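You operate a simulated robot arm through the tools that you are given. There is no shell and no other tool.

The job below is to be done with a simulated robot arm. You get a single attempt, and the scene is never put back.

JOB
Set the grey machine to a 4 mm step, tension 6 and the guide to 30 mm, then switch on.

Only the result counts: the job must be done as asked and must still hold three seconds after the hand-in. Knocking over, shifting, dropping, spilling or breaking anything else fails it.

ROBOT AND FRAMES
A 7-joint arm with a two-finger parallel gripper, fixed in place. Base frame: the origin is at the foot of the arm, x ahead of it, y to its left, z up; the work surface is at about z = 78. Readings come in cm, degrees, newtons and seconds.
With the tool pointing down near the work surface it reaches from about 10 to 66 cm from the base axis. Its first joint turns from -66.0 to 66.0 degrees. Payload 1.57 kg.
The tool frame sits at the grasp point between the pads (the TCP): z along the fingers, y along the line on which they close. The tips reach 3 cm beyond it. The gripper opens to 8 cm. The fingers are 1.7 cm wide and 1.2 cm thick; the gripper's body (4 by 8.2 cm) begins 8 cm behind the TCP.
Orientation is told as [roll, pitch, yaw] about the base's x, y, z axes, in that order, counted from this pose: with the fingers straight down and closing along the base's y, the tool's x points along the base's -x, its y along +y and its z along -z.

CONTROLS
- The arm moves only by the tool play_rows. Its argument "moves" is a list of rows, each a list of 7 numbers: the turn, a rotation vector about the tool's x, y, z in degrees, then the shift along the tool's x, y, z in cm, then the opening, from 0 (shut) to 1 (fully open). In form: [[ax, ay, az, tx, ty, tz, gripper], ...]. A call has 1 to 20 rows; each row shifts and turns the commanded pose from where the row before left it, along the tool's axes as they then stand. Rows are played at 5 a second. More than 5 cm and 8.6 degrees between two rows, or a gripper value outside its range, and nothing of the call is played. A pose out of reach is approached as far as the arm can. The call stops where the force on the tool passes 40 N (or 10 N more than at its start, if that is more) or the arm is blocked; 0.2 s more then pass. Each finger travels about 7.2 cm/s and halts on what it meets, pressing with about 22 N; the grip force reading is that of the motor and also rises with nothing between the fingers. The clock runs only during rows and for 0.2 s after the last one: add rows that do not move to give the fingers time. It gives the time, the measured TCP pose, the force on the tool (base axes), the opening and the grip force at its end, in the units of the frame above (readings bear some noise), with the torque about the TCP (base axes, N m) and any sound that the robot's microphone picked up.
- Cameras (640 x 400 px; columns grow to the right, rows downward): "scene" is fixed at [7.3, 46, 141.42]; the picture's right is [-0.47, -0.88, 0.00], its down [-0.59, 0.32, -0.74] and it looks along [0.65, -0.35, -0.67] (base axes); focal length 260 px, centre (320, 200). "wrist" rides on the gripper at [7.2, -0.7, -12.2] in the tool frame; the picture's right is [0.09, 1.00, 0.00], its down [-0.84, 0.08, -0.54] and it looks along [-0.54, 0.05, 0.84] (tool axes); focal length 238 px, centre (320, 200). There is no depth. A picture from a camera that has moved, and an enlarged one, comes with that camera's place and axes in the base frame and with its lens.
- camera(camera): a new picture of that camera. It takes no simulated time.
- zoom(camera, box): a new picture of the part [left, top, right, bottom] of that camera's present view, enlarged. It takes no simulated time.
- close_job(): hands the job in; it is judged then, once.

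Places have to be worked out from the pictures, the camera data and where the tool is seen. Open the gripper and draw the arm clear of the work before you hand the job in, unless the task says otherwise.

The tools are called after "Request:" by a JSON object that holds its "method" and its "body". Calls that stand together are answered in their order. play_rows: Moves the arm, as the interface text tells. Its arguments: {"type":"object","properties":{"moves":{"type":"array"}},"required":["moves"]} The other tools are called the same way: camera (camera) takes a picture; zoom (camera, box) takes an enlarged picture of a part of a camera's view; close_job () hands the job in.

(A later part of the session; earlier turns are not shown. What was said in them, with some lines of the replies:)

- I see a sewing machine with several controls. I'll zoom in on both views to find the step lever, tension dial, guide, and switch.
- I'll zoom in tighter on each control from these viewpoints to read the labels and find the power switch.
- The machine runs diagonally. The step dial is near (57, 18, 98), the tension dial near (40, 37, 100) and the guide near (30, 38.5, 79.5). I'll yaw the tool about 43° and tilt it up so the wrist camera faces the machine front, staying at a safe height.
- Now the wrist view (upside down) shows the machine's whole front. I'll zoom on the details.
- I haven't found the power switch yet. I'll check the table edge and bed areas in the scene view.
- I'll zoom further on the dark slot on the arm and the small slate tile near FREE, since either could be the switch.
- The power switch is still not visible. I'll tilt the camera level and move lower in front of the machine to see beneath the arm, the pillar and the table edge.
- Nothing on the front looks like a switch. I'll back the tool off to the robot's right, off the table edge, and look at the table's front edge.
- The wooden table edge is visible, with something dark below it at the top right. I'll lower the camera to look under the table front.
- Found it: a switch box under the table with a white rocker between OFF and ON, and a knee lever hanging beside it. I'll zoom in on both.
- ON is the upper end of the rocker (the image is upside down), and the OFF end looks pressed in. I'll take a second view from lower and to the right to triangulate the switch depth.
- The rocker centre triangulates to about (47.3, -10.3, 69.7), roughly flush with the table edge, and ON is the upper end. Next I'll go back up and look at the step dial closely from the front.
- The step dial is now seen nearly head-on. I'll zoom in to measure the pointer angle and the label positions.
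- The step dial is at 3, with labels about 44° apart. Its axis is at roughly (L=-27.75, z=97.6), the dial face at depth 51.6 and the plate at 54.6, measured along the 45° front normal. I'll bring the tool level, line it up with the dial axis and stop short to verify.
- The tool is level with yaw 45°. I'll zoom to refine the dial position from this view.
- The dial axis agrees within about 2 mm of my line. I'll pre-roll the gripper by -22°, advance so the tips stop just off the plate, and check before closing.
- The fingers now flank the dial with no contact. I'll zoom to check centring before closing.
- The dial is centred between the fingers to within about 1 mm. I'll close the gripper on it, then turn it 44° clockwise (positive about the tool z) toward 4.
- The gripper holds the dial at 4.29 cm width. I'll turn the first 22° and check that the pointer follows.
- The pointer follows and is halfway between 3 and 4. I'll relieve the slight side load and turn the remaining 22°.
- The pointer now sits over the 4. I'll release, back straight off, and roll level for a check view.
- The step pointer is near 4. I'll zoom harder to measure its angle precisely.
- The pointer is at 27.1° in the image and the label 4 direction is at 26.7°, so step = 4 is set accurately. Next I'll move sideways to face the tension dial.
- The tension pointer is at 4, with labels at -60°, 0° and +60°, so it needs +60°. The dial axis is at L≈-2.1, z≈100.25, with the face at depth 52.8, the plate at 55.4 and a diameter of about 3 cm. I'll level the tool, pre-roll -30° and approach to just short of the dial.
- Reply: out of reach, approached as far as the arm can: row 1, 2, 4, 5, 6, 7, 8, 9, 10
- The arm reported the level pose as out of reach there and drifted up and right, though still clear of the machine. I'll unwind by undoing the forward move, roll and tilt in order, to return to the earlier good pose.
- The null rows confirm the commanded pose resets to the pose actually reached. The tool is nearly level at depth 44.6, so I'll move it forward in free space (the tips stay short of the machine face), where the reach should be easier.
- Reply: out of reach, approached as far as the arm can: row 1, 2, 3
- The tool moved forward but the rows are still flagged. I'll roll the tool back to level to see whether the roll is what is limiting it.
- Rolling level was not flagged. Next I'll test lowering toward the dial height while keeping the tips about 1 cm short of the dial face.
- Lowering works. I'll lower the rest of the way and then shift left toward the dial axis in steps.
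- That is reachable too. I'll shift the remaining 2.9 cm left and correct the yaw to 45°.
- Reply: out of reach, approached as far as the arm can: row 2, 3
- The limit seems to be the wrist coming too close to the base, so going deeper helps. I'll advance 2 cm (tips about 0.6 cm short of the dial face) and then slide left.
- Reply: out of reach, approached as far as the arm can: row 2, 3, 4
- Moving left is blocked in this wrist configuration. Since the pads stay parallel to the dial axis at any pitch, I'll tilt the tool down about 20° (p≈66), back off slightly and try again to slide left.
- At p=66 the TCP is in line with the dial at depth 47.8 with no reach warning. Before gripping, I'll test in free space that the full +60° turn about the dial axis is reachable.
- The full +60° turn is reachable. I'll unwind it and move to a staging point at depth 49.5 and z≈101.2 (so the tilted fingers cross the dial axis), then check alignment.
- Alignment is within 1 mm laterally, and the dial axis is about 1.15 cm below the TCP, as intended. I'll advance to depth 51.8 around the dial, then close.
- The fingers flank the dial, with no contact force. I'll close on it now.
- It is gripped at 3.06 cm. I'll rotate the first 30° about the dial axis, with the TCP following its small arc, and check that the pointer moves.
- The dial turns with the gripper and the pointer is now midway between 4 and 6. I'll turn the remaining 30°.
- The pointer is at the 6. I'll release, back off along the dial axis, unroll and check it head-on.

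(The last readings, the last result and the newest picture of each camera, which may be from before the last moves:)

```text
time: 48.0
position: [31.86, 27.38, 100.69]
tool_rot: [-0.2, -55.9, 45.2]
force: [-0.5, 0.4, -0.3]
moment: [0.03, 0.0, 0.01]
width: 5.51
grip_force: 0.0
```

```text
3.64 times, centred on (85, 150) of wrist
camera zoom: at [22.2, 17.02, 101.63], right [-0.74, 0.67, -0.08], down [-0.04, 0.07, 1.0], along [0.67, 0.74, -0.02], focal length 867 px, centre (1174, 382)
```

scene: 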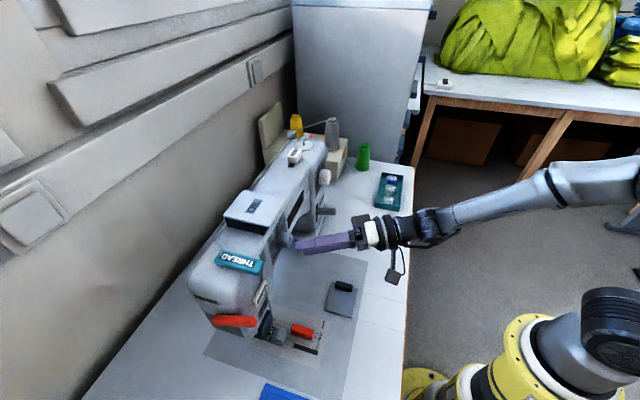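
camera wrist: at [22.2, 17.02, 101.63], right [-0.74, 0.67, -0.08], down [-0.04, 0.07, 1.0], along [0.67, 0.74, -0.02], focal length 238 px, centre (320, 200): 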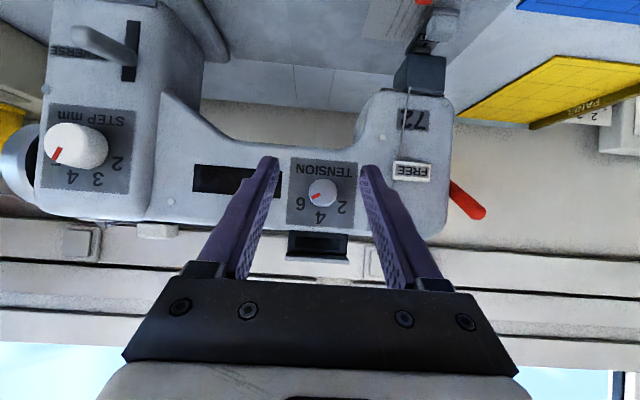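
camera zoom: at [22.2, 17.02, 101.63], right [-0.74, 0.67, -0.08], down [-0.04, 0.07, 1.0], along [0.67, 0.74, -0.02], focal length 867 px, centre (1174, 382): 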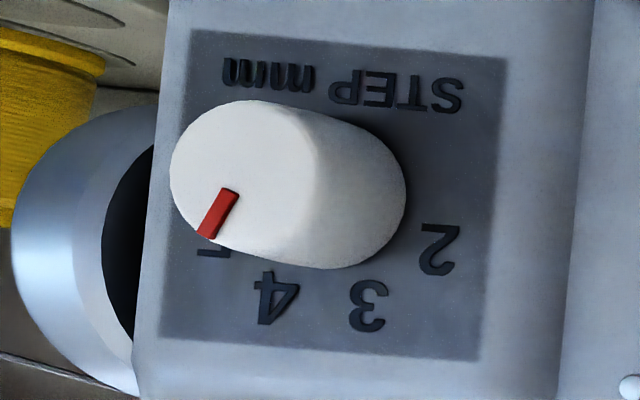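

Tension reads 60.4–62° against 60° for the 6, so it is set, and step still reads 4. Next I'll point the tool down and move to look at the guide on the bed from above.

Request:
{"method": "play_rows", "body": {"moves": [[0, 8, 0, 0, 0, 0, 1], [0, 8, 0, 0, 0, 0, 1], [0, 8, 0, 0, 0, 0, 1], [0, 8, 0, 0, 0, 0, 1], [0, 8, 0, 0, 0, 0, 1], [0, 8, 0, 0, 0, 0, 1], [0, 7.9, 0, 0, 0, 0, 1], [0, 0, 0, 0.77, 3.07, 2.8, 1], [0, 0, 0, 0.77, 3.07, 2.8, 1], [0, 0, 0, 0.77, 3.07, 2.8, 1], [0, 0, 0, 0, 0, 0, 1]]}}

Request:
{"method": "camera", "body": {"camera": "wrist"}}

Request:
{"method": "camera", "body": {"camera": "scene"}}

```text
time: 50.4
position: [22.75, 35.65, 93.95]
tool_rot: [4.8, -11.2, 48.2]
force: [0.0, 0.4, 0.3]
moment: [0.01, -0.02, 0.0]
width: 8.03
grip_force: 0.0
out of reach, approached as far as the arm can: row 2, 3, 4
```

```text
taken
camera wrist: at [17.7, 27.64, 104.43], right [-0.81, 0.58, 0.06], down [0.45, 0.55, 0.7], along [0.37, 0.6, -0.71], focal length 238 px, centre (320, 200)
```

wrist: 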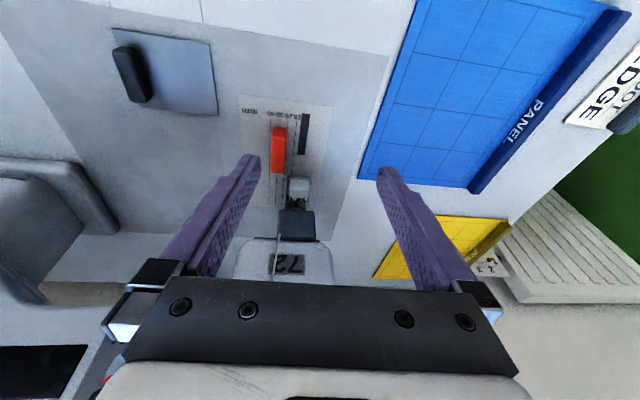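

```text
taken
```

scene: 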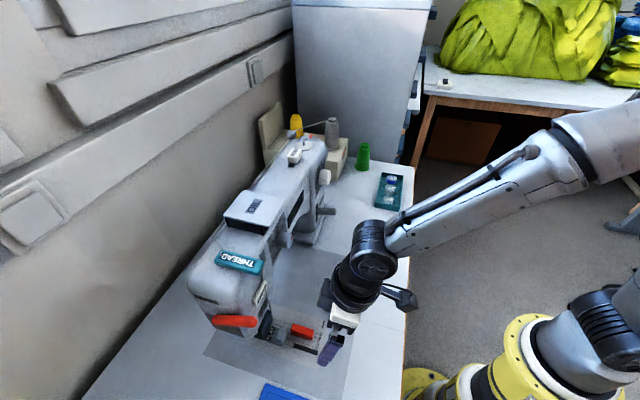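

I can see the guide clearly from above now. I'll zoom in on it.

Request:
{"method": "zoom", "body": {"camera": "wrist", "box": [230, 90, 350, 230]}}

Request:
{"method": "zoom", "body": {"camera": "wrist", "box": [255, 100, 325, 180]}}

Request:
{"method": "zoom", "body": {"camera": "scene", "box": [250, 300, 350, 370]}}

```text
2.86 times, centred on (290, 160) of wrist
camera zoom: at [17.7, 27.64, 104.43], right [-0.81, 0.58, 0.06], down [0.45, 0.55, 0.7], along [0.37, 0.6, -0.71], focal length 681 px, centre (406, 314)
```

zoom: 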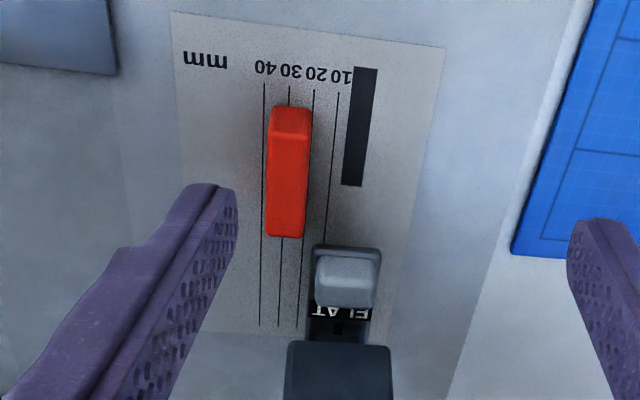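

```text
5.00 times, centred on (290, 140) of wrist
camera zoom: at [17.7, 27.64, 104.43], right [-0.81, 0.58, 0.06], down [0.45, 0.55, 0.7], along [0.37, 0.6, -0.71], focal length 1192 px, centre (470, 500)
```

zoom: 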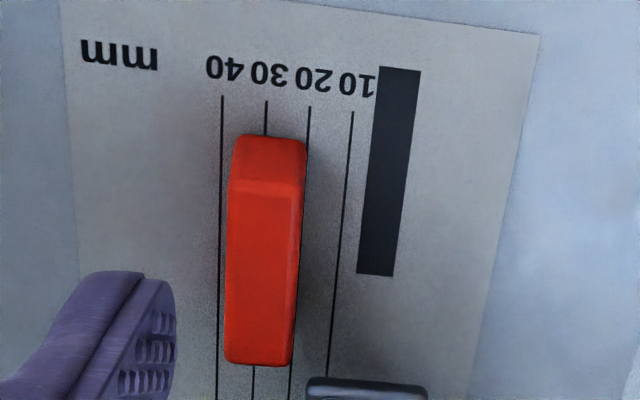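

```text
5.71 times, centred on (300, 335) of scene
camera zoom: at [7.3, 46.0, 141.42], right [-0.47, -0.88, 0.0], down [-0.59, 0.32, -0.74], along [0.65, -0.35, -0.67], focal length 1485 px, centre (434, -571)
```

zoom: 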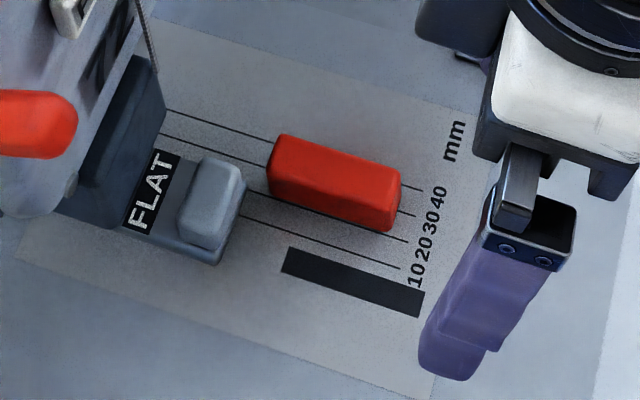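

The scale lines (10–40, 10 mm apart) run in depth. The red block is about 1.6 cm wide and its needle-side face sits at the 20 mm line, so the guide reads 20 and must go 1 cm to the right. I'll straighten the tool, tilt it 25° and stage above the block with a 2.7 cm opening.

Request:
{"method": "play_rows", "body": {"moves": [[2.88, -6.96, 1.235, 0, 0, 0, 0.34], [2.88, -6.96, 1.235, 0, 0, 0, 0.34], [0, 0, 0, -1.83, -1.38, 3.06, 0.34], [0, 0, 0, -1.83, -1.38, 3.06, 0.34], [0, 0, 0, 0, 0, 0, 0.34], [0, 0, 0, 0, 0, 0, 0.34]]}}

Request:
{"method": "camera", "body": {"camera": "wrist"}}

Request:
{"method": "zoom", "body": {"camera": "scene", "box": [220, 250, 380, 370]}}

```text
time: 51.8
position: [28.81, 37.9, 90.08]
tool_rot: [-0.1, -25.1, 45.0]
force: [-0.5, 0.0, 0.0]
moment: [0.0, -0.01, -0.02]
width: 2.73
grip_force: 0.0
```

```text
taken
camera wrist: at [21.09, 29.26, 98.04], right [-0.76, 0.65, -0.04], down [0.32, 0.43, 0.85], along [0.56, 0.63, -0.53], focal length 238 px, centre (320, 200)
```

wrist: 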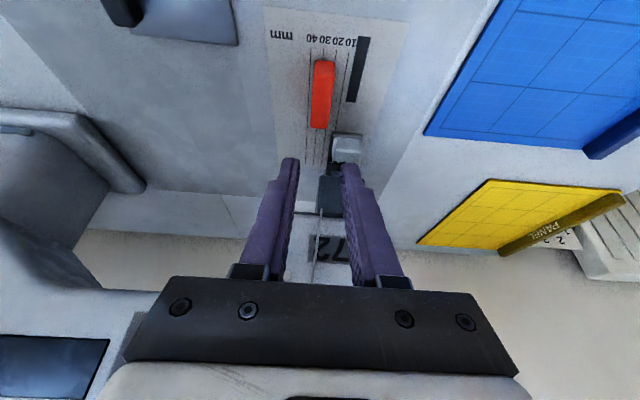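

```text
3.33 times, centred on (300, 310) of scene
camera zoom: at [7.3, 46.0, 141.42], right [-0.47, -0.88, 0.0], down [-0.59, 0.32, -0.74], along [0.65, -0.35, -0.67], focal length 866 px, centre (387, -167)
```

zoom: 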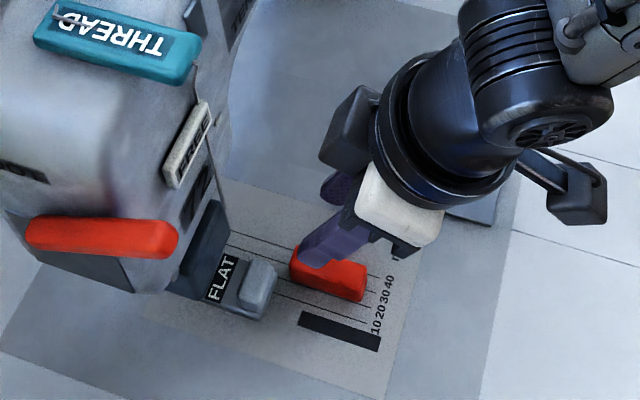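

The tool is exactly on the staging pose. I'll zoom in to refine the block's position relative to the fingers and to the lines.

Request:
{"method": "zoom", "body": {"camera": "wrist", "box": [260, 20, 400, 170]}}

Request:
{"method": "zoom", "body": {"camera": "wrist", "box": [295, 30, 375, 90]}}

Request:
{"method": "zoom", "body": {"camera": "wrist", "box": [290, 80, 370, 170]}}

```text
2.67 times, centred on (330, 95) of wrist
camera zoom: at [21.09, 29.26, 98.04], right [-0.76, 0.65, -0.04], down [0.32, 0.43, 0.85], along [0.56, 0.63, -0.53], focal length 636 px, centre (293, 480)
```

zoom: 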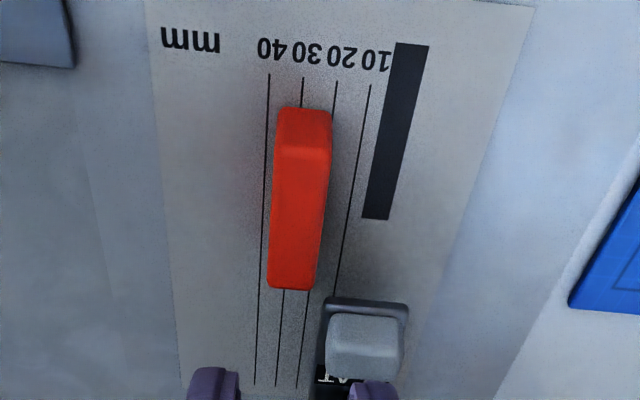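

```text
6.67 times, centred on (335, 60) of wrist
camera zoom: at [21.09, 29.26, 98.04], right [-0.76, 0.65, -0.04], down [0.32, 0.43, 0.85], along [0.56, 0.63, -0.53], focal length 1589 px, centre (220, 1133)
```

zoom: 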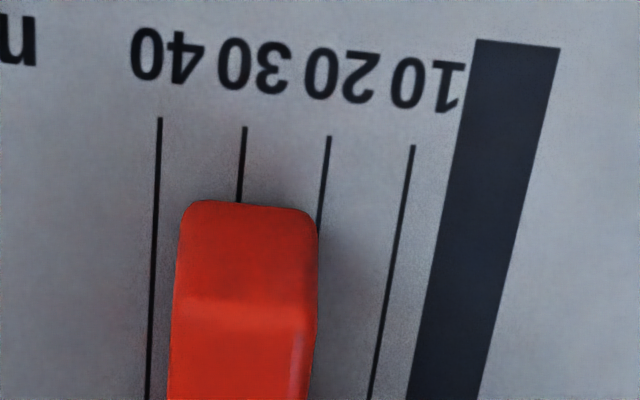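

```text
4.44 times, centred on (330, 125) of wrist
camera zoom: at [21.09, 29.26, 98.04], right [-0.76, 0.65, -0.04], down [0.32, 0.43, 0.85], along [0.56, 0.63, -0.53], focal length 1059 px, centre (276, 533)
```

zoom: 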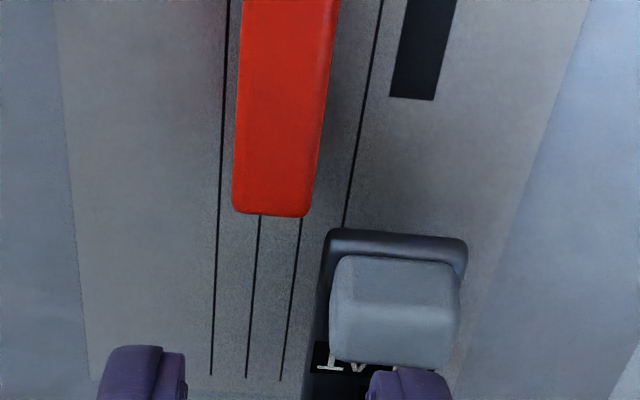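

The block's needle-side face is exactly on the 20 line (face at L≈7.05, centre at L≈6.19), the bed is at z≈78.2 and the block top at about 80.4. I'll shift 0.24 cm to centre on the block and lower the fingers over it.

Request:
{"method": "play_rows", "body": {"moves": [[0, 0, 0, 0, -0.24, 0, 0.34], [0, 0, 0, 1.27, 0, 2.72, 0.34], [0, 0, 0, 1.27, 0, 2.72, 0.34], [0, 0, 0, 0.42, 0, 0.9, 0.34], [0, 0, 0, 0, 0, 0, 0.34]]}}

Request:
{"method": "camera", "body": {"camera": "wrist"}}

Request:
{"method": "zoom", "body": {"camera": "wrist", "box": [260, 60, 400, 200]}}

Request:
{"method": "zoom", "body": {"camera": "scene", "box": [240, 270, 360, 360]}}

```text
time: 53.0
position: [29.23, 37.66, 83.05]
tool_rot: [0.0, -25.1, 45.1]
force: [-0.8, 0.0, 0.0]
moment: [-0.01, -0.01, -0.06]
width: 2.73
grip_force: 0.0
```

```text
taken
camera wrist: at [21.34, 29.06, 91.01], right [-0.76, 0.65, -0.04], down [0.32, 0.43, 0.85], along [0.56, 0.63, -0.53], focal length 238 px, centre (320, 200)
```

wrist: 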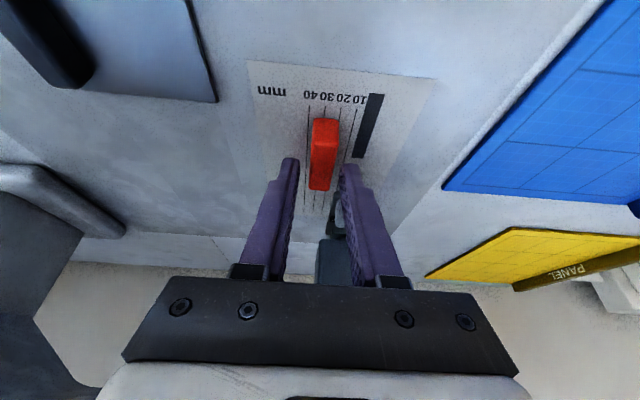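

```text
2.86 times, centred on (330, 130) of wrist
camera zoom: at [21.34, 29.06, 91.01], right [-0.76, 0.65, -0.04], down [0.32, 0.43, 0.85], along [0.56, 0.63, -0.53], focal length 681 px, centre (291, 400)
```

zoom: 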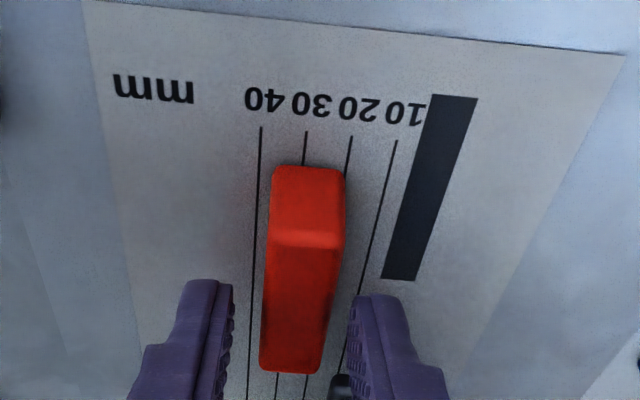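

```text
4.44 times, centred on (300, 315) of scene
camera zoom: at [7.3, 46.0, 141.42], right [-0.47, -0.88, 0.0], down [-0.59, 0.32, -0.74], along [0.65, -0.35, -0.67], focal length 1155 px, centre (409, -311)
```

zoom: 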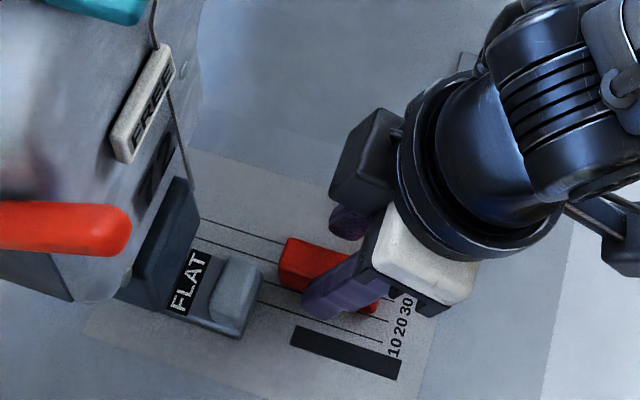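

The fingers flank the block with about 0.5 cm clearance on each side. I'll lower 1.1 cm more (tips about 0.6 cm above the bed), nudge to centre and close.

Request:
{"method": "play_rows", "body": {"moves": [[0, 0, 0, 0, 0.13, 0, 0.34], [0, 0, 0, 0.27, 0, 0.58, 0.34], [0, 0, 0, 0.2, 0, 0.42, 0.34], [0, 0, 0, 0, 0, 0, 0.34]]}}

Request:
{"method": "zoom", "body": {"camera": "wrist", "box": [260, 60, 400, 200]}}

```text
time: 54.0
position: [29.01, 37.77, 81.92]
tool_rot: [0.0, -25.1, 45.1]
force: [0.7, -0.7, 0.6]
moment: [0.03, -0.01, 0.02]
width: 2.7
grip_force: 0.1
```

```text
2.86 times, centred on (330, 130) of wrist
camera zoom: at [21.19, 29.22, 89.86], right [-0.76, 0.65, -0.04], down [0.32, 0.43, 0.85], along [0.56, 0.63, -0.53], focal length 681 px, centre (291, 400)
```

zoom: 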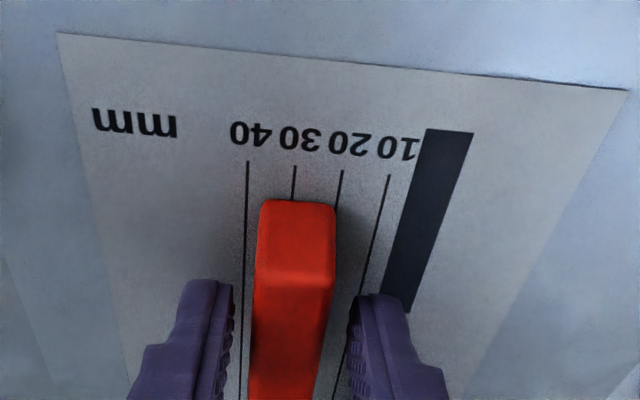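

The block is centred between the fingers. I'll close the gripper on it.

Request:
{"method": "play_rows", "body": {"moves": [[0, 0, 0, 0, 0, 0, 0.15], [0, 0, 0, 0, 0, 0, 0.1], [0, 0, 0, 0, 0, 0, 0.1]]}}

Request:
{"method": "zoom", "body": {"camera": "wrist", "box": [260, 60, 400, 200]}}

```text
time: 54.8
position: [29.0, 37.79, 81.91]
tool_rot: [0.0, -25.1, 45.0]
force: [3.6, -1.8, -0.7]
moment: [-0.07, -0.06, -0.02]
width: 1.65
grip_force: 32.2
```

```text
2.86 times, centred on (330, 130) of wrist
camera zoom: at [21.21, 29.2, 89.86], right [-0.76, 0.65, -0.04], down [0.32, 0.43, 0.85], along [0.56, 0.63, -0.53], focal length 681 px, centre (291, 400)
```

zoom: 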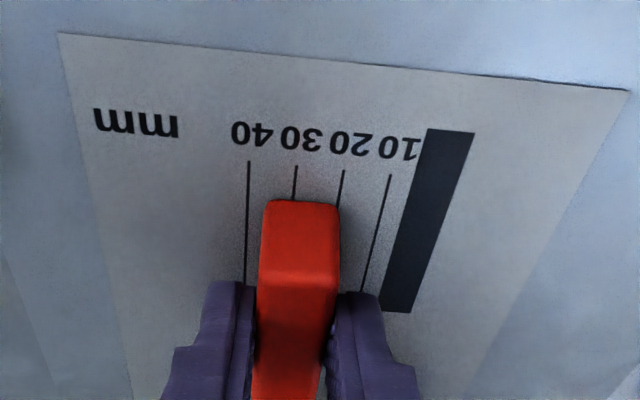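

It is gripped at 1.65 cm width. I'll slide the block 1.0 cm to the right (-L) in small steps.

Request:
{"method": "play_rows", "body": {"moves": [[0, 0, 0, 0, -0.2, 0, 0.1], [0, 0, 0, 0, -0.2, 0, 0.1], [0, 0, 0, 0, -0.2, 0, 0.1], [0, 0, 0, 0, -0.2, 0, 0.1], [0, 0, 0, 0, -0.2, 0, 0.1], [0, 0, 0, 0, 0, 0, 0.1], [0, 0, 0, 0, 0, 0, 0.1]]}}

Request:
{"method": "zoom", "body": {"camera": "wrist", "box": [260, 60, 400, 200]}}

Request:
{"method": "zoom", "body": {"camera": "wrist", "box": [305, 90, 375, 160]}}

```text
time: 56.4
position: [29.7, 37.11, 81.81]
tool_rot: [-0.1, -25.2, 45.0]
force: [5.8, 2.4, -6.0]
moment: [0.09, -0.17, 0.0]
width: 1.66
grip_force: 31.1
```

```text
2.86 times, centred on (330, 130) of wrist
camera zoom: at [21.91, 28.5, 89.86], right [-0.76, 0.65, -0.04], down [0.32, 0.43, 0.85], along [0.56, 0.63, -0.53], focal length 681 px, centre (291, 400)
```

zoom: 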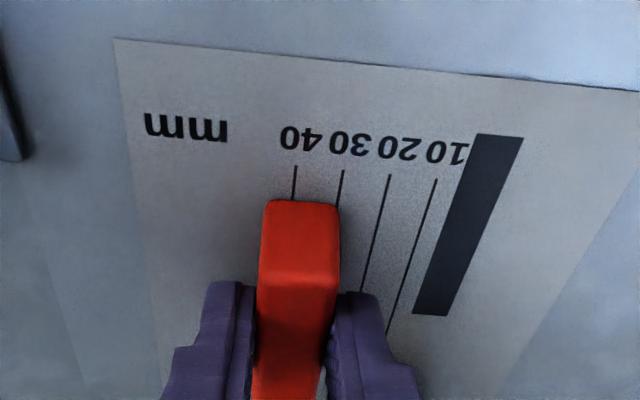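

```text
5.71 times, centred on (340, 125) of wrist
camera zoom: at [21.91, 28.5, 89.86], right [-0.76, 0.65, -0.04], down [0.32, 0.43, 0.85], along [0.56, 0.63, -0.53], focal length 1362 px, centre (206, 629)
```

zoom: 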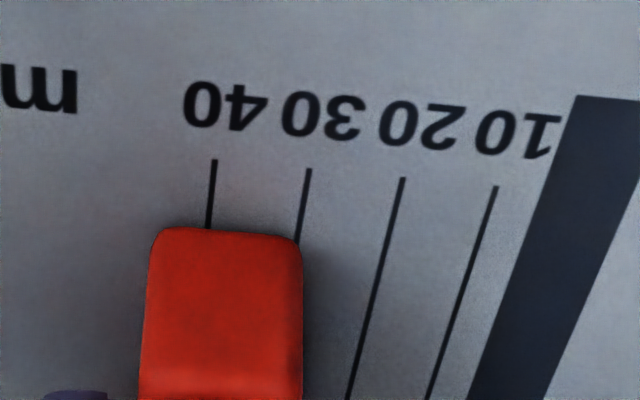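

The needle-side face is now on the 30 line. I'll open the gripper, lift straight up and verify.

Request:
{"method": "play_rows", "body": {"moves": [[0, 0, 0, 0, 0, 0, 0.3], [0, 0, 0, 0, 0, 0, 0.34], [0, 0, 0, 0, 0, 0, 0.34], [0, 0, 0, -0.42, 0, -0.9, 0.34], [0, 0, 0, -1.06, 0, -2.26, 0.34], [0, 0, 0, -1.9, 0, -4.06, 0.34], [0, 0, 0, 0, 0, 0, 0.34]]}}

Request:
{"method": "camera", "body": {"camera": "wrist"}}

Request:
{"method": "zoom", "body": {"camera": "wrist", "box": [295, 30, 375, 90]}}

Request:
{"method": "zoom", "body": {"camera": "scene", "box": [250, 300, 350, 370]}}

```text
time: 58.0
position: [29.78, 37.12, 89.85]
tool_rot: [0.0, -25.0, 45.0]
force: [0.4, 0.2, -0.7]
moment: [0.0, 0.05, 0.0]
width: 2.71
grip_force: 0.1
```

```text
taken
camera wrist: at [21.87, 28.45, 97.89], right [-0.76, 0.64, -0.04], down [0.32, 0.43, 0.85], along [0.56, 0.63, -0.53], focal length 238 px, centre (320, 200)
```

wrist: 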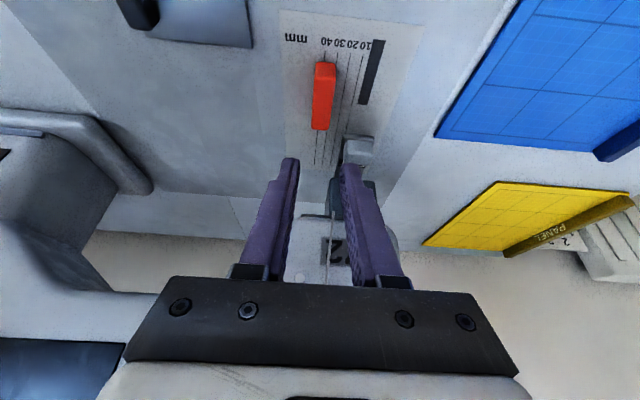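

```text
6.67 times, centred on (335, 60) of wrist
camera zoom: at [21.87, 28.45, 97.89], right [-0.76, 0.64, -0.04], down [0.32, 0.43, 0.85], along [0.56, 0.63, -0.53], focal length 1589 px, centre (220, 1133)
```

zoom: 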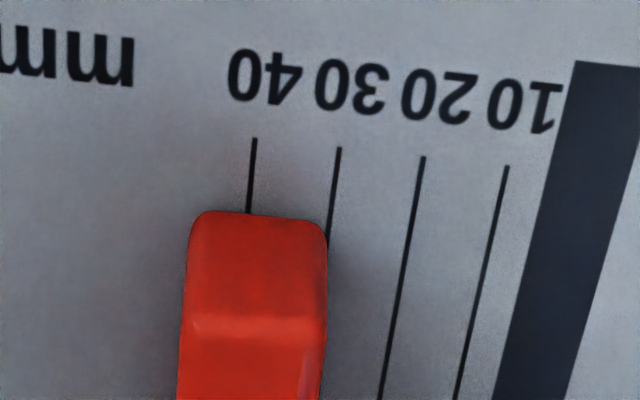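

```text
5.71 times, centred on (300, 335) of scene
camera zoom: at [7.3, 46.0, 141.42], right [-0.47, -0.88, 0.0], down [-0.59, 0.32, -0.74], along [0.65, -0.35, -0.67], focal length 1485 px, centre (434, -571)
```

zoom: 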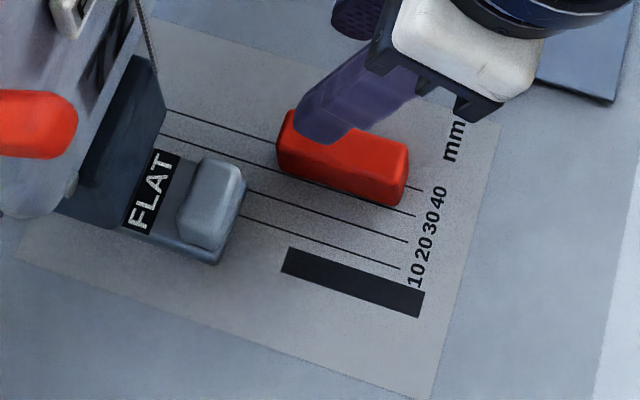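

The guide face appears to lie on the 30 line. I'll zoom in harder to measure it to a fraction of a millimetre.

Request:
{"method": "zoom", "body": {"camera": "wrist", "box": [315, 45, 355, 75]}}

Request:
{"method": "zoom", "body": {"camera": "scene", "box": [295, 320, 330, 345]}}

```text
13.33 times, centred on (335, 60) of wrist
camera zoom: at [21.87, 28.45, 97.89], right [-0.76, 0.64, -0.04], down [0.32, 0.43, 0.85], along [0.56, 0.63, -0.53], focal length 3178 px, centre (120, 2067)
```

zoom: 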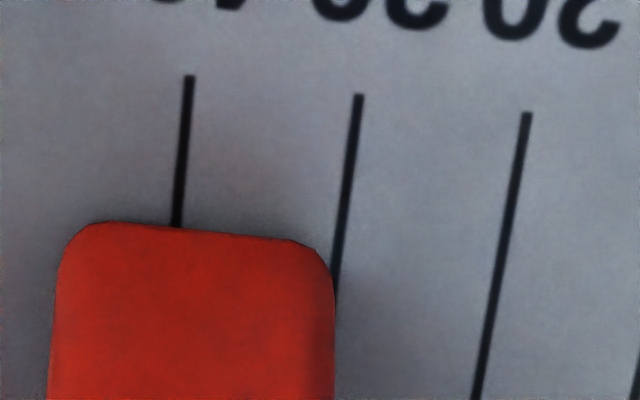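

```text
16.00 times, centred on (312, 332) of scene
camera zoom: at [7.3, 46.0, 141.42], right [-0.47, -0.88, 0.0], down [-0.59, 0.32, -0.74], along [0.65, -0.35, -0.67], focal length 4158 px, centre (440, -1920)
```

zoom: 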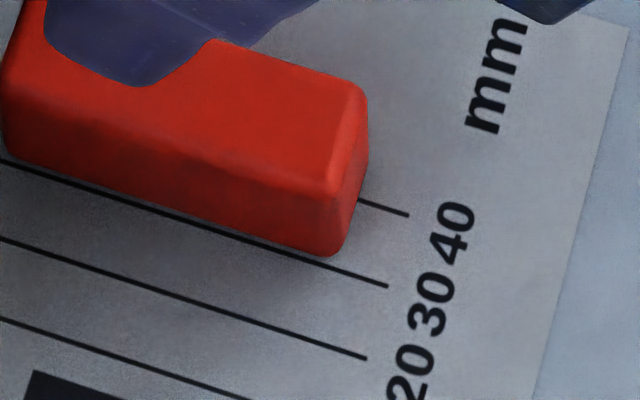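

The guide reads 30.0 ± 0.3 mm. All three settings are done, so I'll lift away, tilt back to p=56 and retreat toward the switch along the earlier path.

Request:
{"method": "play_rows", "body": {"moves": [[0, 0, 0, -2.1, 0, -4.5, 0.34], [0, 0, 0, -2.1, 0, -4.5, 0.2], [0, -7.75, 0, 0, 0, 0, 0.1], [0, -7.75, 0, 0, 0, 0, 0.0], [0, -7.75, 0, 0, 0, 0, 0.0], [0, -7.75, 0, 0, 0, 0, 0.0], [0, 0, 0, 0.93, -3, -1.38, 0.0], [0, 0, 0, 0.93, -3, -1.38, 0.0], [0, 0, 0, 0.93, -3, -1.38, 0.0], [0, 0, 0, 0, 0, 0, 0.0]]}}

Request:
{"method": "camera", "body": {"camera": "scene"}}

```text
time: 60.2
position: [32.71, 27.1, 99.8]
tool_rot: [0.0, -56.0, 45.0]
force: [-0.1, 0.2, -0.3]
moment: [0.01, -0.02, -0.01]
width: 0.0
grip_force: 21.8
```

```text
taken
```

scene: 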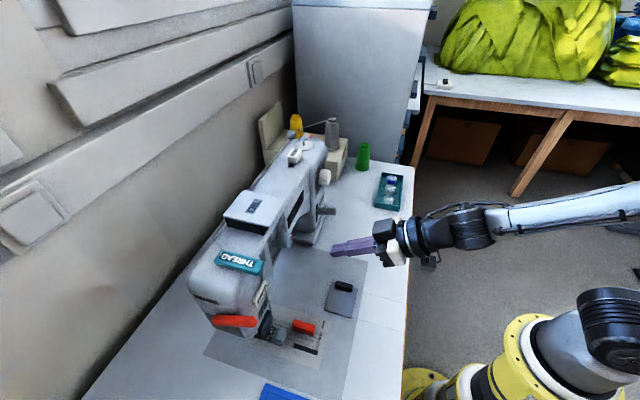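

The gripper is closed and clear. I'll travel to the robot's right, off the table edge and in front of the switch, staying high.

Request:
{"method": "play_rows", "body": {"moves": [[0, 0, 0, 1.414, -3.67, -2.1, 0], [0, 0, 0, 1.414, -3.67, -2.1, 0], [0, 0, 0, 1.414, -3.67, -2.1, 0], [0, 0, 0, 1.414, -3.67, -2.1, 0], [0, 0, 0, 1.414, -3.67, -2.1, 0], [0, 0, 0, 1.414, -3.67, -2.1, 0], [0, 0, 0, 1.414, -3.67, -2.1, 0], [0, 0, 0, 1.414, -3.67, -2.1, 0], [0, 0, 0, 1.414, -3.67, -2.1, 0], [0, 0, 0, 1.414, -3.67, -2.1, 0], [0, 0, 0, 0, 0, 0, 0]]}}

Request:
{"method": "camera", "body": {"camera": "wrist"}}

```text
time: 62.6
position: [40.58, -16.76, 99.76]
tool_rot: [0.0, -56.1, 45.0]
force: [0.6, -0.2, 0.3]
moment: [0.01, 0.02, -0.01]
width: 0.0
grip_force: 21.2
```

```text
taken
camera wrist: at [31.01, -27.05, 100.68], right [-0.74, 0.67, -0.08], down [-0.04, 0.07, 1.0], along [0.67, 0.74, -0.02], focal length 238 px, centre (320, 200)
```

wrist: 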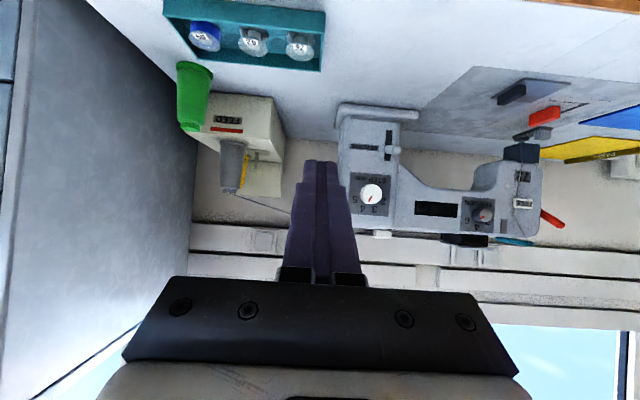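

I'm in front of the switch laterally (L≈-40.6). I'll lower to about z=76 and check the view against the switch.

Request:
{"method": "play_rows", "body": {"moves": [[0, 0, 0, 3.75, 0, 2.53, 0], [0, 0, 0, 3.75, 0, 2.53, 0], [0, 0, 0, 3.75, 0, 2.53, 0], [0, 0, 0, 3.75, 0, 2.53, 0], [0, 0, 0, 3.75, 0, 2.53, 0], [0, 0, 0, 0, 0, 0, 0]]}}

Request:
{"method": "camera", "body": {"camera": "wrist"}}

Request:
{"method": "zoom", "body": {"camera": "wrist", "box": [180, 60, 400, 200]}}

```text
time: 64.0
position: [40.42, -16.66, 76.96]
tool_rot: [0.0, -56.1, 45.0]
force: [0.2, 1.0, 0.6]
moment: [0.01, 0.01, -0.02]
width: 0.0
grip_force: 21.5
```

```text
taken
camera wrist: at [30.94, -26.98, 77.91], right [-0.74, 0.67, -0.08], down [-0.04, 0.07, 1.0], along [0.67, 0.74, -0.02], focal length 238 px, centre (320, 200)
```

wrist: 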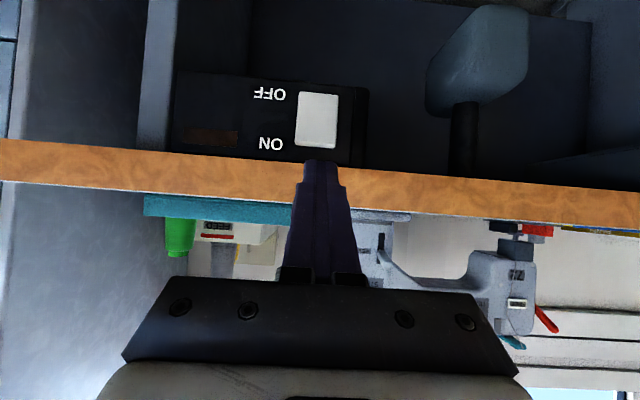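

```text
2.86 times, centred on (290, 130) of wrist
camera zoom: at [30.94, -26.98, 77.91], right [-0.74, 0.67, -0.08], down [-0.04, 0.07, 1.0], along [0.67, 0.74, -0.02], focal length 681 px, centre (406, 400)
```

zoom: 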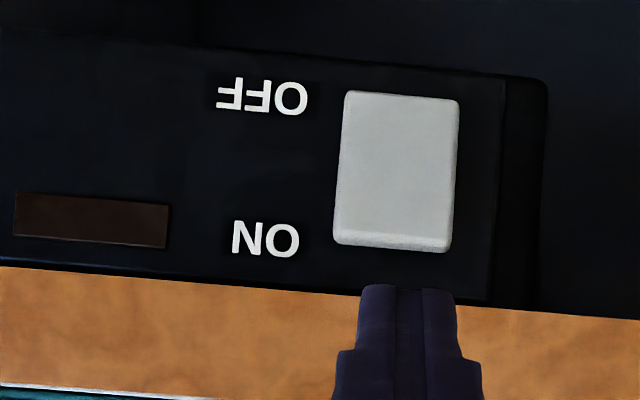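

Second fix: the rocker spans z 66.9–72.2 with centre L≈-40.7, and the OFF end is pressed in. I'll lower so the fingertip corner is level with the upper (ON) end, then move up to about 1.5 cm away.

Request:
{"method": "play_rows", "body": {"moves": [[0, 0, 0, 1.85, -0.18, 1.25, 0], [0, 0, 0, 1.85, -0.19, 1.24, 0], [0, 0, 0, -1.31, 0, 1.95, 0], [0, 0, 0, -1.31, 0, 1.95, 0], [0, 0, 0, 0, 0, 0, 0]]}}

Request:
{"method": "camera", "body": {"camera": "wrist"}}

Request:
{"method": "zoom", "body": {"camera": "wrist", "box": [220, 90, 420, 230]}}

```text
time: 65.2
position: [44.06, -13.45, 72.63]
tool_rot: [0.0, -56.1, 44.9]
force: [-0.9, -0.9, 0.0]
moment: [0.02, 0.01, -0.01]
width: 0.02
grip_force: 21.7
```

```text
taken
camera wrist: at [34.6, -23.88, 73.48], right [-0.74, 0.67, -0.08], down [-0.04, 0.07, 1.0], along [0.67, 0.74, -0.02], focal length 238 px, centre (320, 200)
```

wrist: 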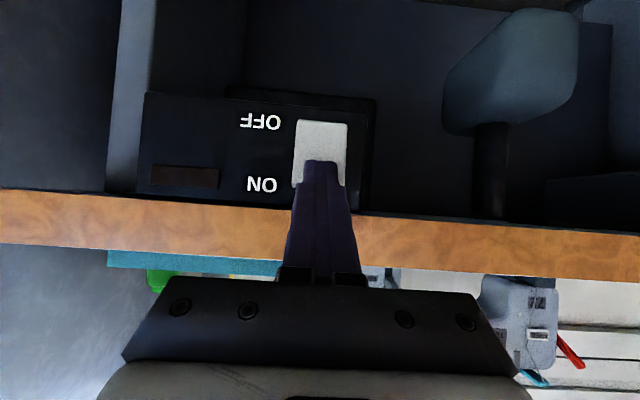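

```text
2.86 times, centred on (320, 160) of wrist
camera zoom: at [34.6, -23.88, 73.48], right [-0.74, 0.67, -0.08], down [-0.04, 0.07, 1.0], along [0.67, 0.74, -0.02], focal length 681 px, centre (320, 314)
```

zoom: 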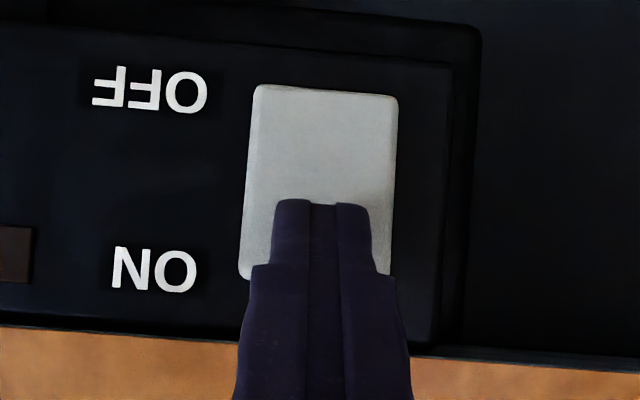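

The tip is lined up on the rocker's upper half, about 1.3 cm away. I'll advance slowly and watch for contact force or a click.

Request:
{"method": "play_rows", "body": {"moves": [[0, 0, 0, 0.17, 0, 0.11, 0], [0, 0, 0, -0.167, 0, 0.249, 0], [0, 0, 0, -0.167, 0, 0.249, 0], [0, 0, 0, -0.167, 0, 0.249, 0], [0, 0, 0, -0.167, 0, 0.249, 0], [0, 0, 0, 0, 0, 0, 0]]}}

Request:
{"method": "zoom", "body": {"camera": "wrist", "box": [140, 90, 420, 230]}}

```text
time: 66.6
position: [44.87, -12.76, 72.54]
tool_rot: [0.0, -56.0, 44.9]
force: [-24.0, -16.9, 10.6]
moment: [-0.07, -0.08, 0.18]
width: 0.0
grip_force: 20.9
```

```text
2.29 times, centred on (280, 160) of wrist
camera zoom: at [35.35, -23.14, 73.38], right [-0.74, 0.67, -0.08], down [-0.04, 0.07, 1.0], along [0.67, 0.74, -0.02], focal length 545 px, centre (411, 291)
```

zoom: 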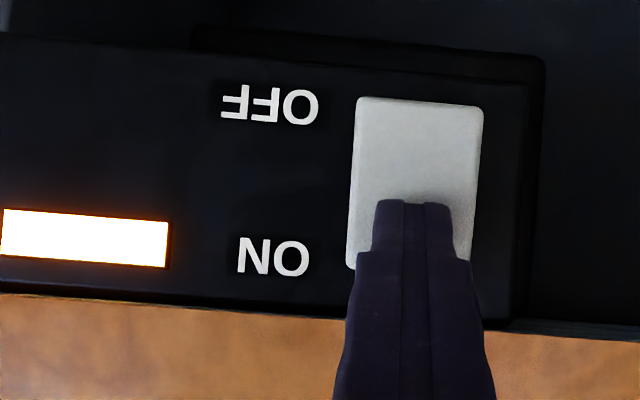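

The lamp lit up, so the switch is ON, with about 30 N of contact force. I'll back straight off and check that it stays on.

Request:
{"method": "play_rows", "body": {"moves": [[0, 0, 0, 0.56, 0, -0.83, 0], [0, 0, 0, 1.12, 0, -1.66, 0], [0, 0, 0, 1.68, 0, -2.49, 0], [0, 0, 0, 0, 0, 0, 0], [0, 0, 0, 0, 0, 0, 0]]}}

Request:
{"method": "camera", "body": {"camera": "wrist"}}

Request:
{"method": "zoom", "body": {"camera": "wrist", "box": [140, 60, 400, 220]}}

```text
time: 67.8
position: [40.8, -16.9, 72.5]
tool_rot: [0.0, -56.1, 45.1]
force: [0.8, 0.2, -0.2]
moment: [0.05, -0.03, 0.04]
width: 0.0
grip_force: 21.1
```

```text
taken
camera wrist: at [31.21, -27.38, 73.36], right [-0.74, 0.67, -0.08], down [-0.04, 0.07, 1.0], along [0.67, 0.74, -0.02], focal length 238 px, centre (320, 200)
```

wrist: 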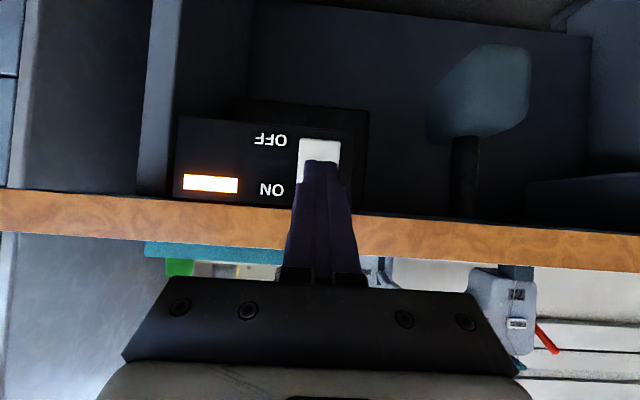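

```text
2.46 times, centred on (270, 140) of wrist
camera zoom: at [31.21, -27.38, 73.36], right [-0.74, 0.67, -0.08], down [-0.04, 0.07, 1.0], along [0.67, 0.74, -0.02], focal length 587 px, centre (443, 348)
```

zoom: 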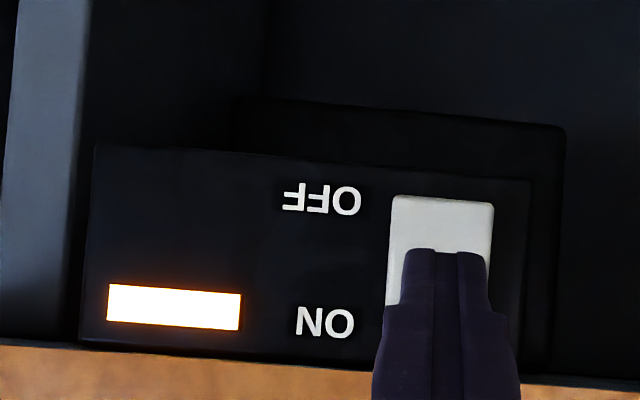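

The lamp stays lit with the finger withdrawn. I'll raise the arm clear, open the gripper and do a final check of everything.

Request:
{"method": "play_rows", "body": {"moves": [[0, 0, 0, -3.75, 0, -2.53, 0], [0, 0, 0, -3.75, 0, -2.53, 0], [0, 0, 0, -3.75, 0, -2.53, 0], [0, 0, 0, -3.75, 0, -2.53, 0], [0, 0, 0, -3.75, 0, -2.53, 0], [0, 0, 0, -3.75, 0, -2.53, 0], [0, 0, 0, 0, 0, 0, 0.5], [0, 0, 0, 0, 0, 0, 1], [0, 0, 0, 0, 0, 0, 1], [0, 0, 0, 0, 0, 0, 1]]}}

Request:
{"method": "camera", "body": {"camera": "wrist"}}

Request:
{"method": "camera", "body": {"camera": "scene"}}

Request:
{"method": "zoom", "body": {"camera": "wrist", "box": [330, 150, 550, 260]}}

Request:
{"method": "zoom", "body": {"camera": "scene", "box": [180, 240, 380, 365]}}

```text
time: 70.0
position: [41.01, -17.07, 99.73]
tool_rot: [0.0, -56.1, 45.0]
force: [-0.6, 0.9, 0.4]
moment: [0.0, 0.02, -0.01]
width: 8.02
grip_force: 0.0
```

```text
taken
camera wrist: at [31.35, -27.38, 100.51], right [-0.74, 0.67, -0.08], down [-0.04, 0.07, 1.0], along [0.67, 0.74, -0.02], focal length 238 px, centre (320, 200)
```

wrist: 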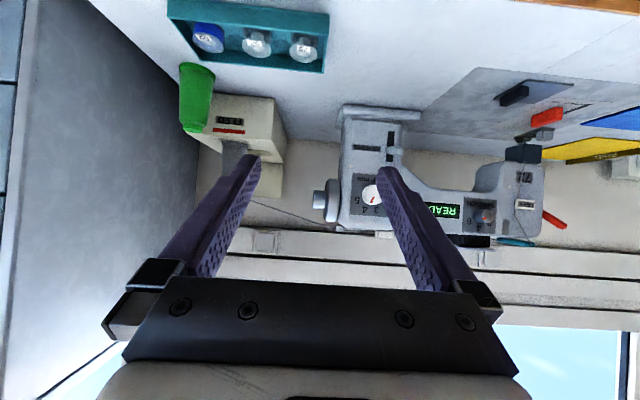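

```text
taken
```

scene: 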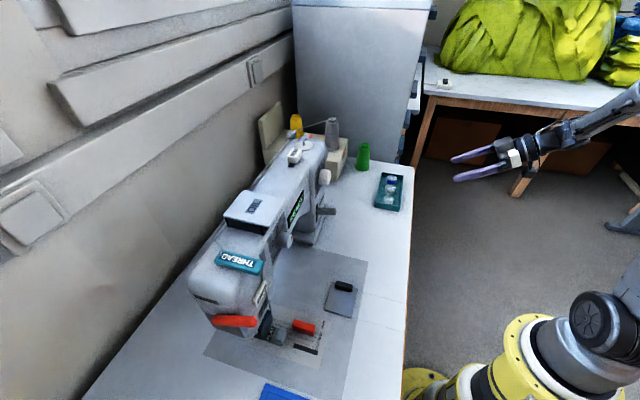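

```text
2.91 times, centred on (440, 205) of wrist
camera zoom: at [31.35, -27.38, 100.51], right [-0.74, 0.67, -0.08], down [-0.04, 0.07, 1.0], along [0.67, 0.74, -0.02], focal length 693 px, centre (-29, 186)
```

zoom: 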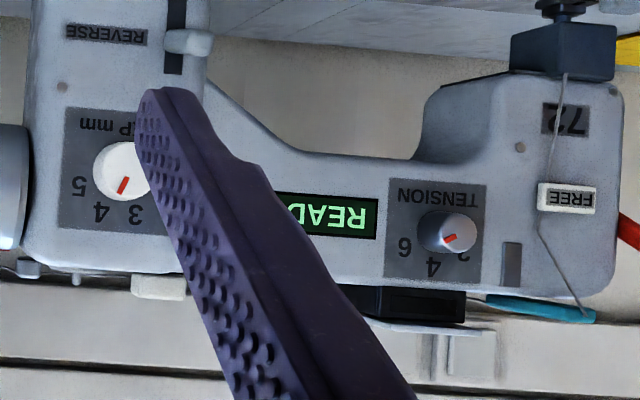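

```text
3.20 times, centred on (280, 302) of scene
camera zoom: at [7.3, 46.0, 141.42], right [-0.47, -0.88, 0.0], down [-0.59, 0.32, -0.74], along [0.65, -0.35, -0.67], focal length 832 px, centre (448, -128)
```

zoom: 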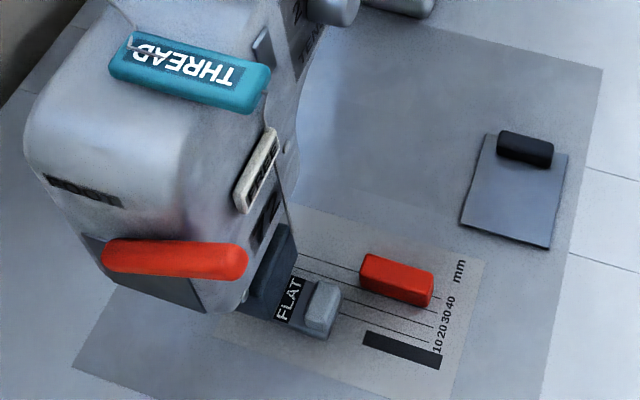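

The machine's display now shows "READ…". I'll zoom once more to confirm the full text and the dials.

Request:
{"method": "zoom", "body": {"camera": "scene", "box": [270, 180, 330, 240]}}

Request:
{"method": "zoom", "body": {"camera": "scene", "box": [220, 100, 420, 225]}}

```text
6.67 times, centred on (300, 210) of scene
camera zoom: at [7.3, 46.0, 141.42], right [-0.47, -0.88, 0.0], down [-0.59, 0.32, -0.74], along [0.65, -0.35, -0.67], focal length 1733 px, centre (453, 133)
```

zoom: 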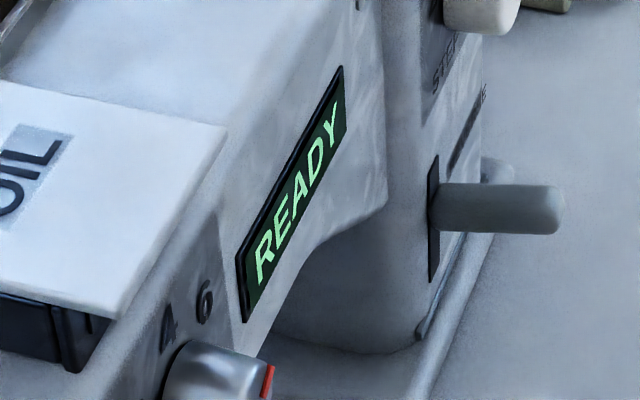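

```text
3.20 times, centred on (320, 162) of scene
camera zoom: at [7.3, 46.0, 141.42], right [-0.47, -0.88, 0.0], down [-0.59, 0.32, -0.74], along [0.65, -0.35, -0.67], focal length 832 px, centre (320, 320)
```

zoom: 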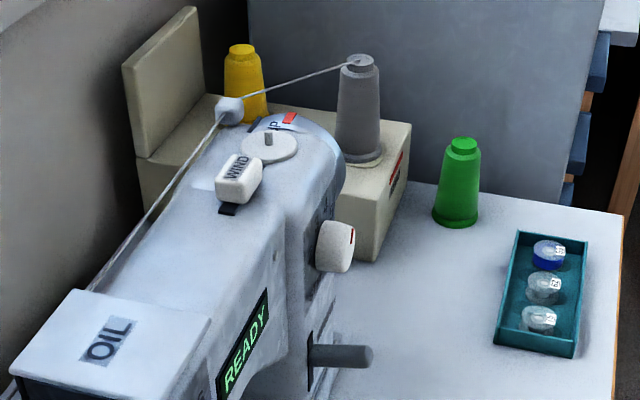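

The display reads READY. Step is at 4, tension at 6 and the guide at 30 mm, nothing else has moved, and the arm is clear with the gripper open, so I'm handing the job in.

Request:
{"method": "close_job", "body": {}}

```text
The job is handed in.
```

The grey sewing machine is set to a 4 mm step, tension 6 and the guide at 30 mm. It is switched on, and its display reads READY. I have handed the job in but have not seen the verdict.

| Control | Before | Now | How close |
|---|---|---|---|
| Step | 3 | 4 | pointer within 1° of the mark |
| Tension | 4 | 6 | pointer within about 2° of the mark |
| Guide | 20 mm | 30 mm | within about 0.3 mm |
| Power switch (under the table) | OFF | ON | lamp stayed lit after I pulled back |

- **Guide reading:** I read the guide by the face nearest the needle, because that face sat exactly on the 20 mm line at the start. By the middle of the block it would read about 9 mm more.
- **Everything else:** The final pictures show nothing else moved or knocked over. The arm is clear of the machine with the gripper open.
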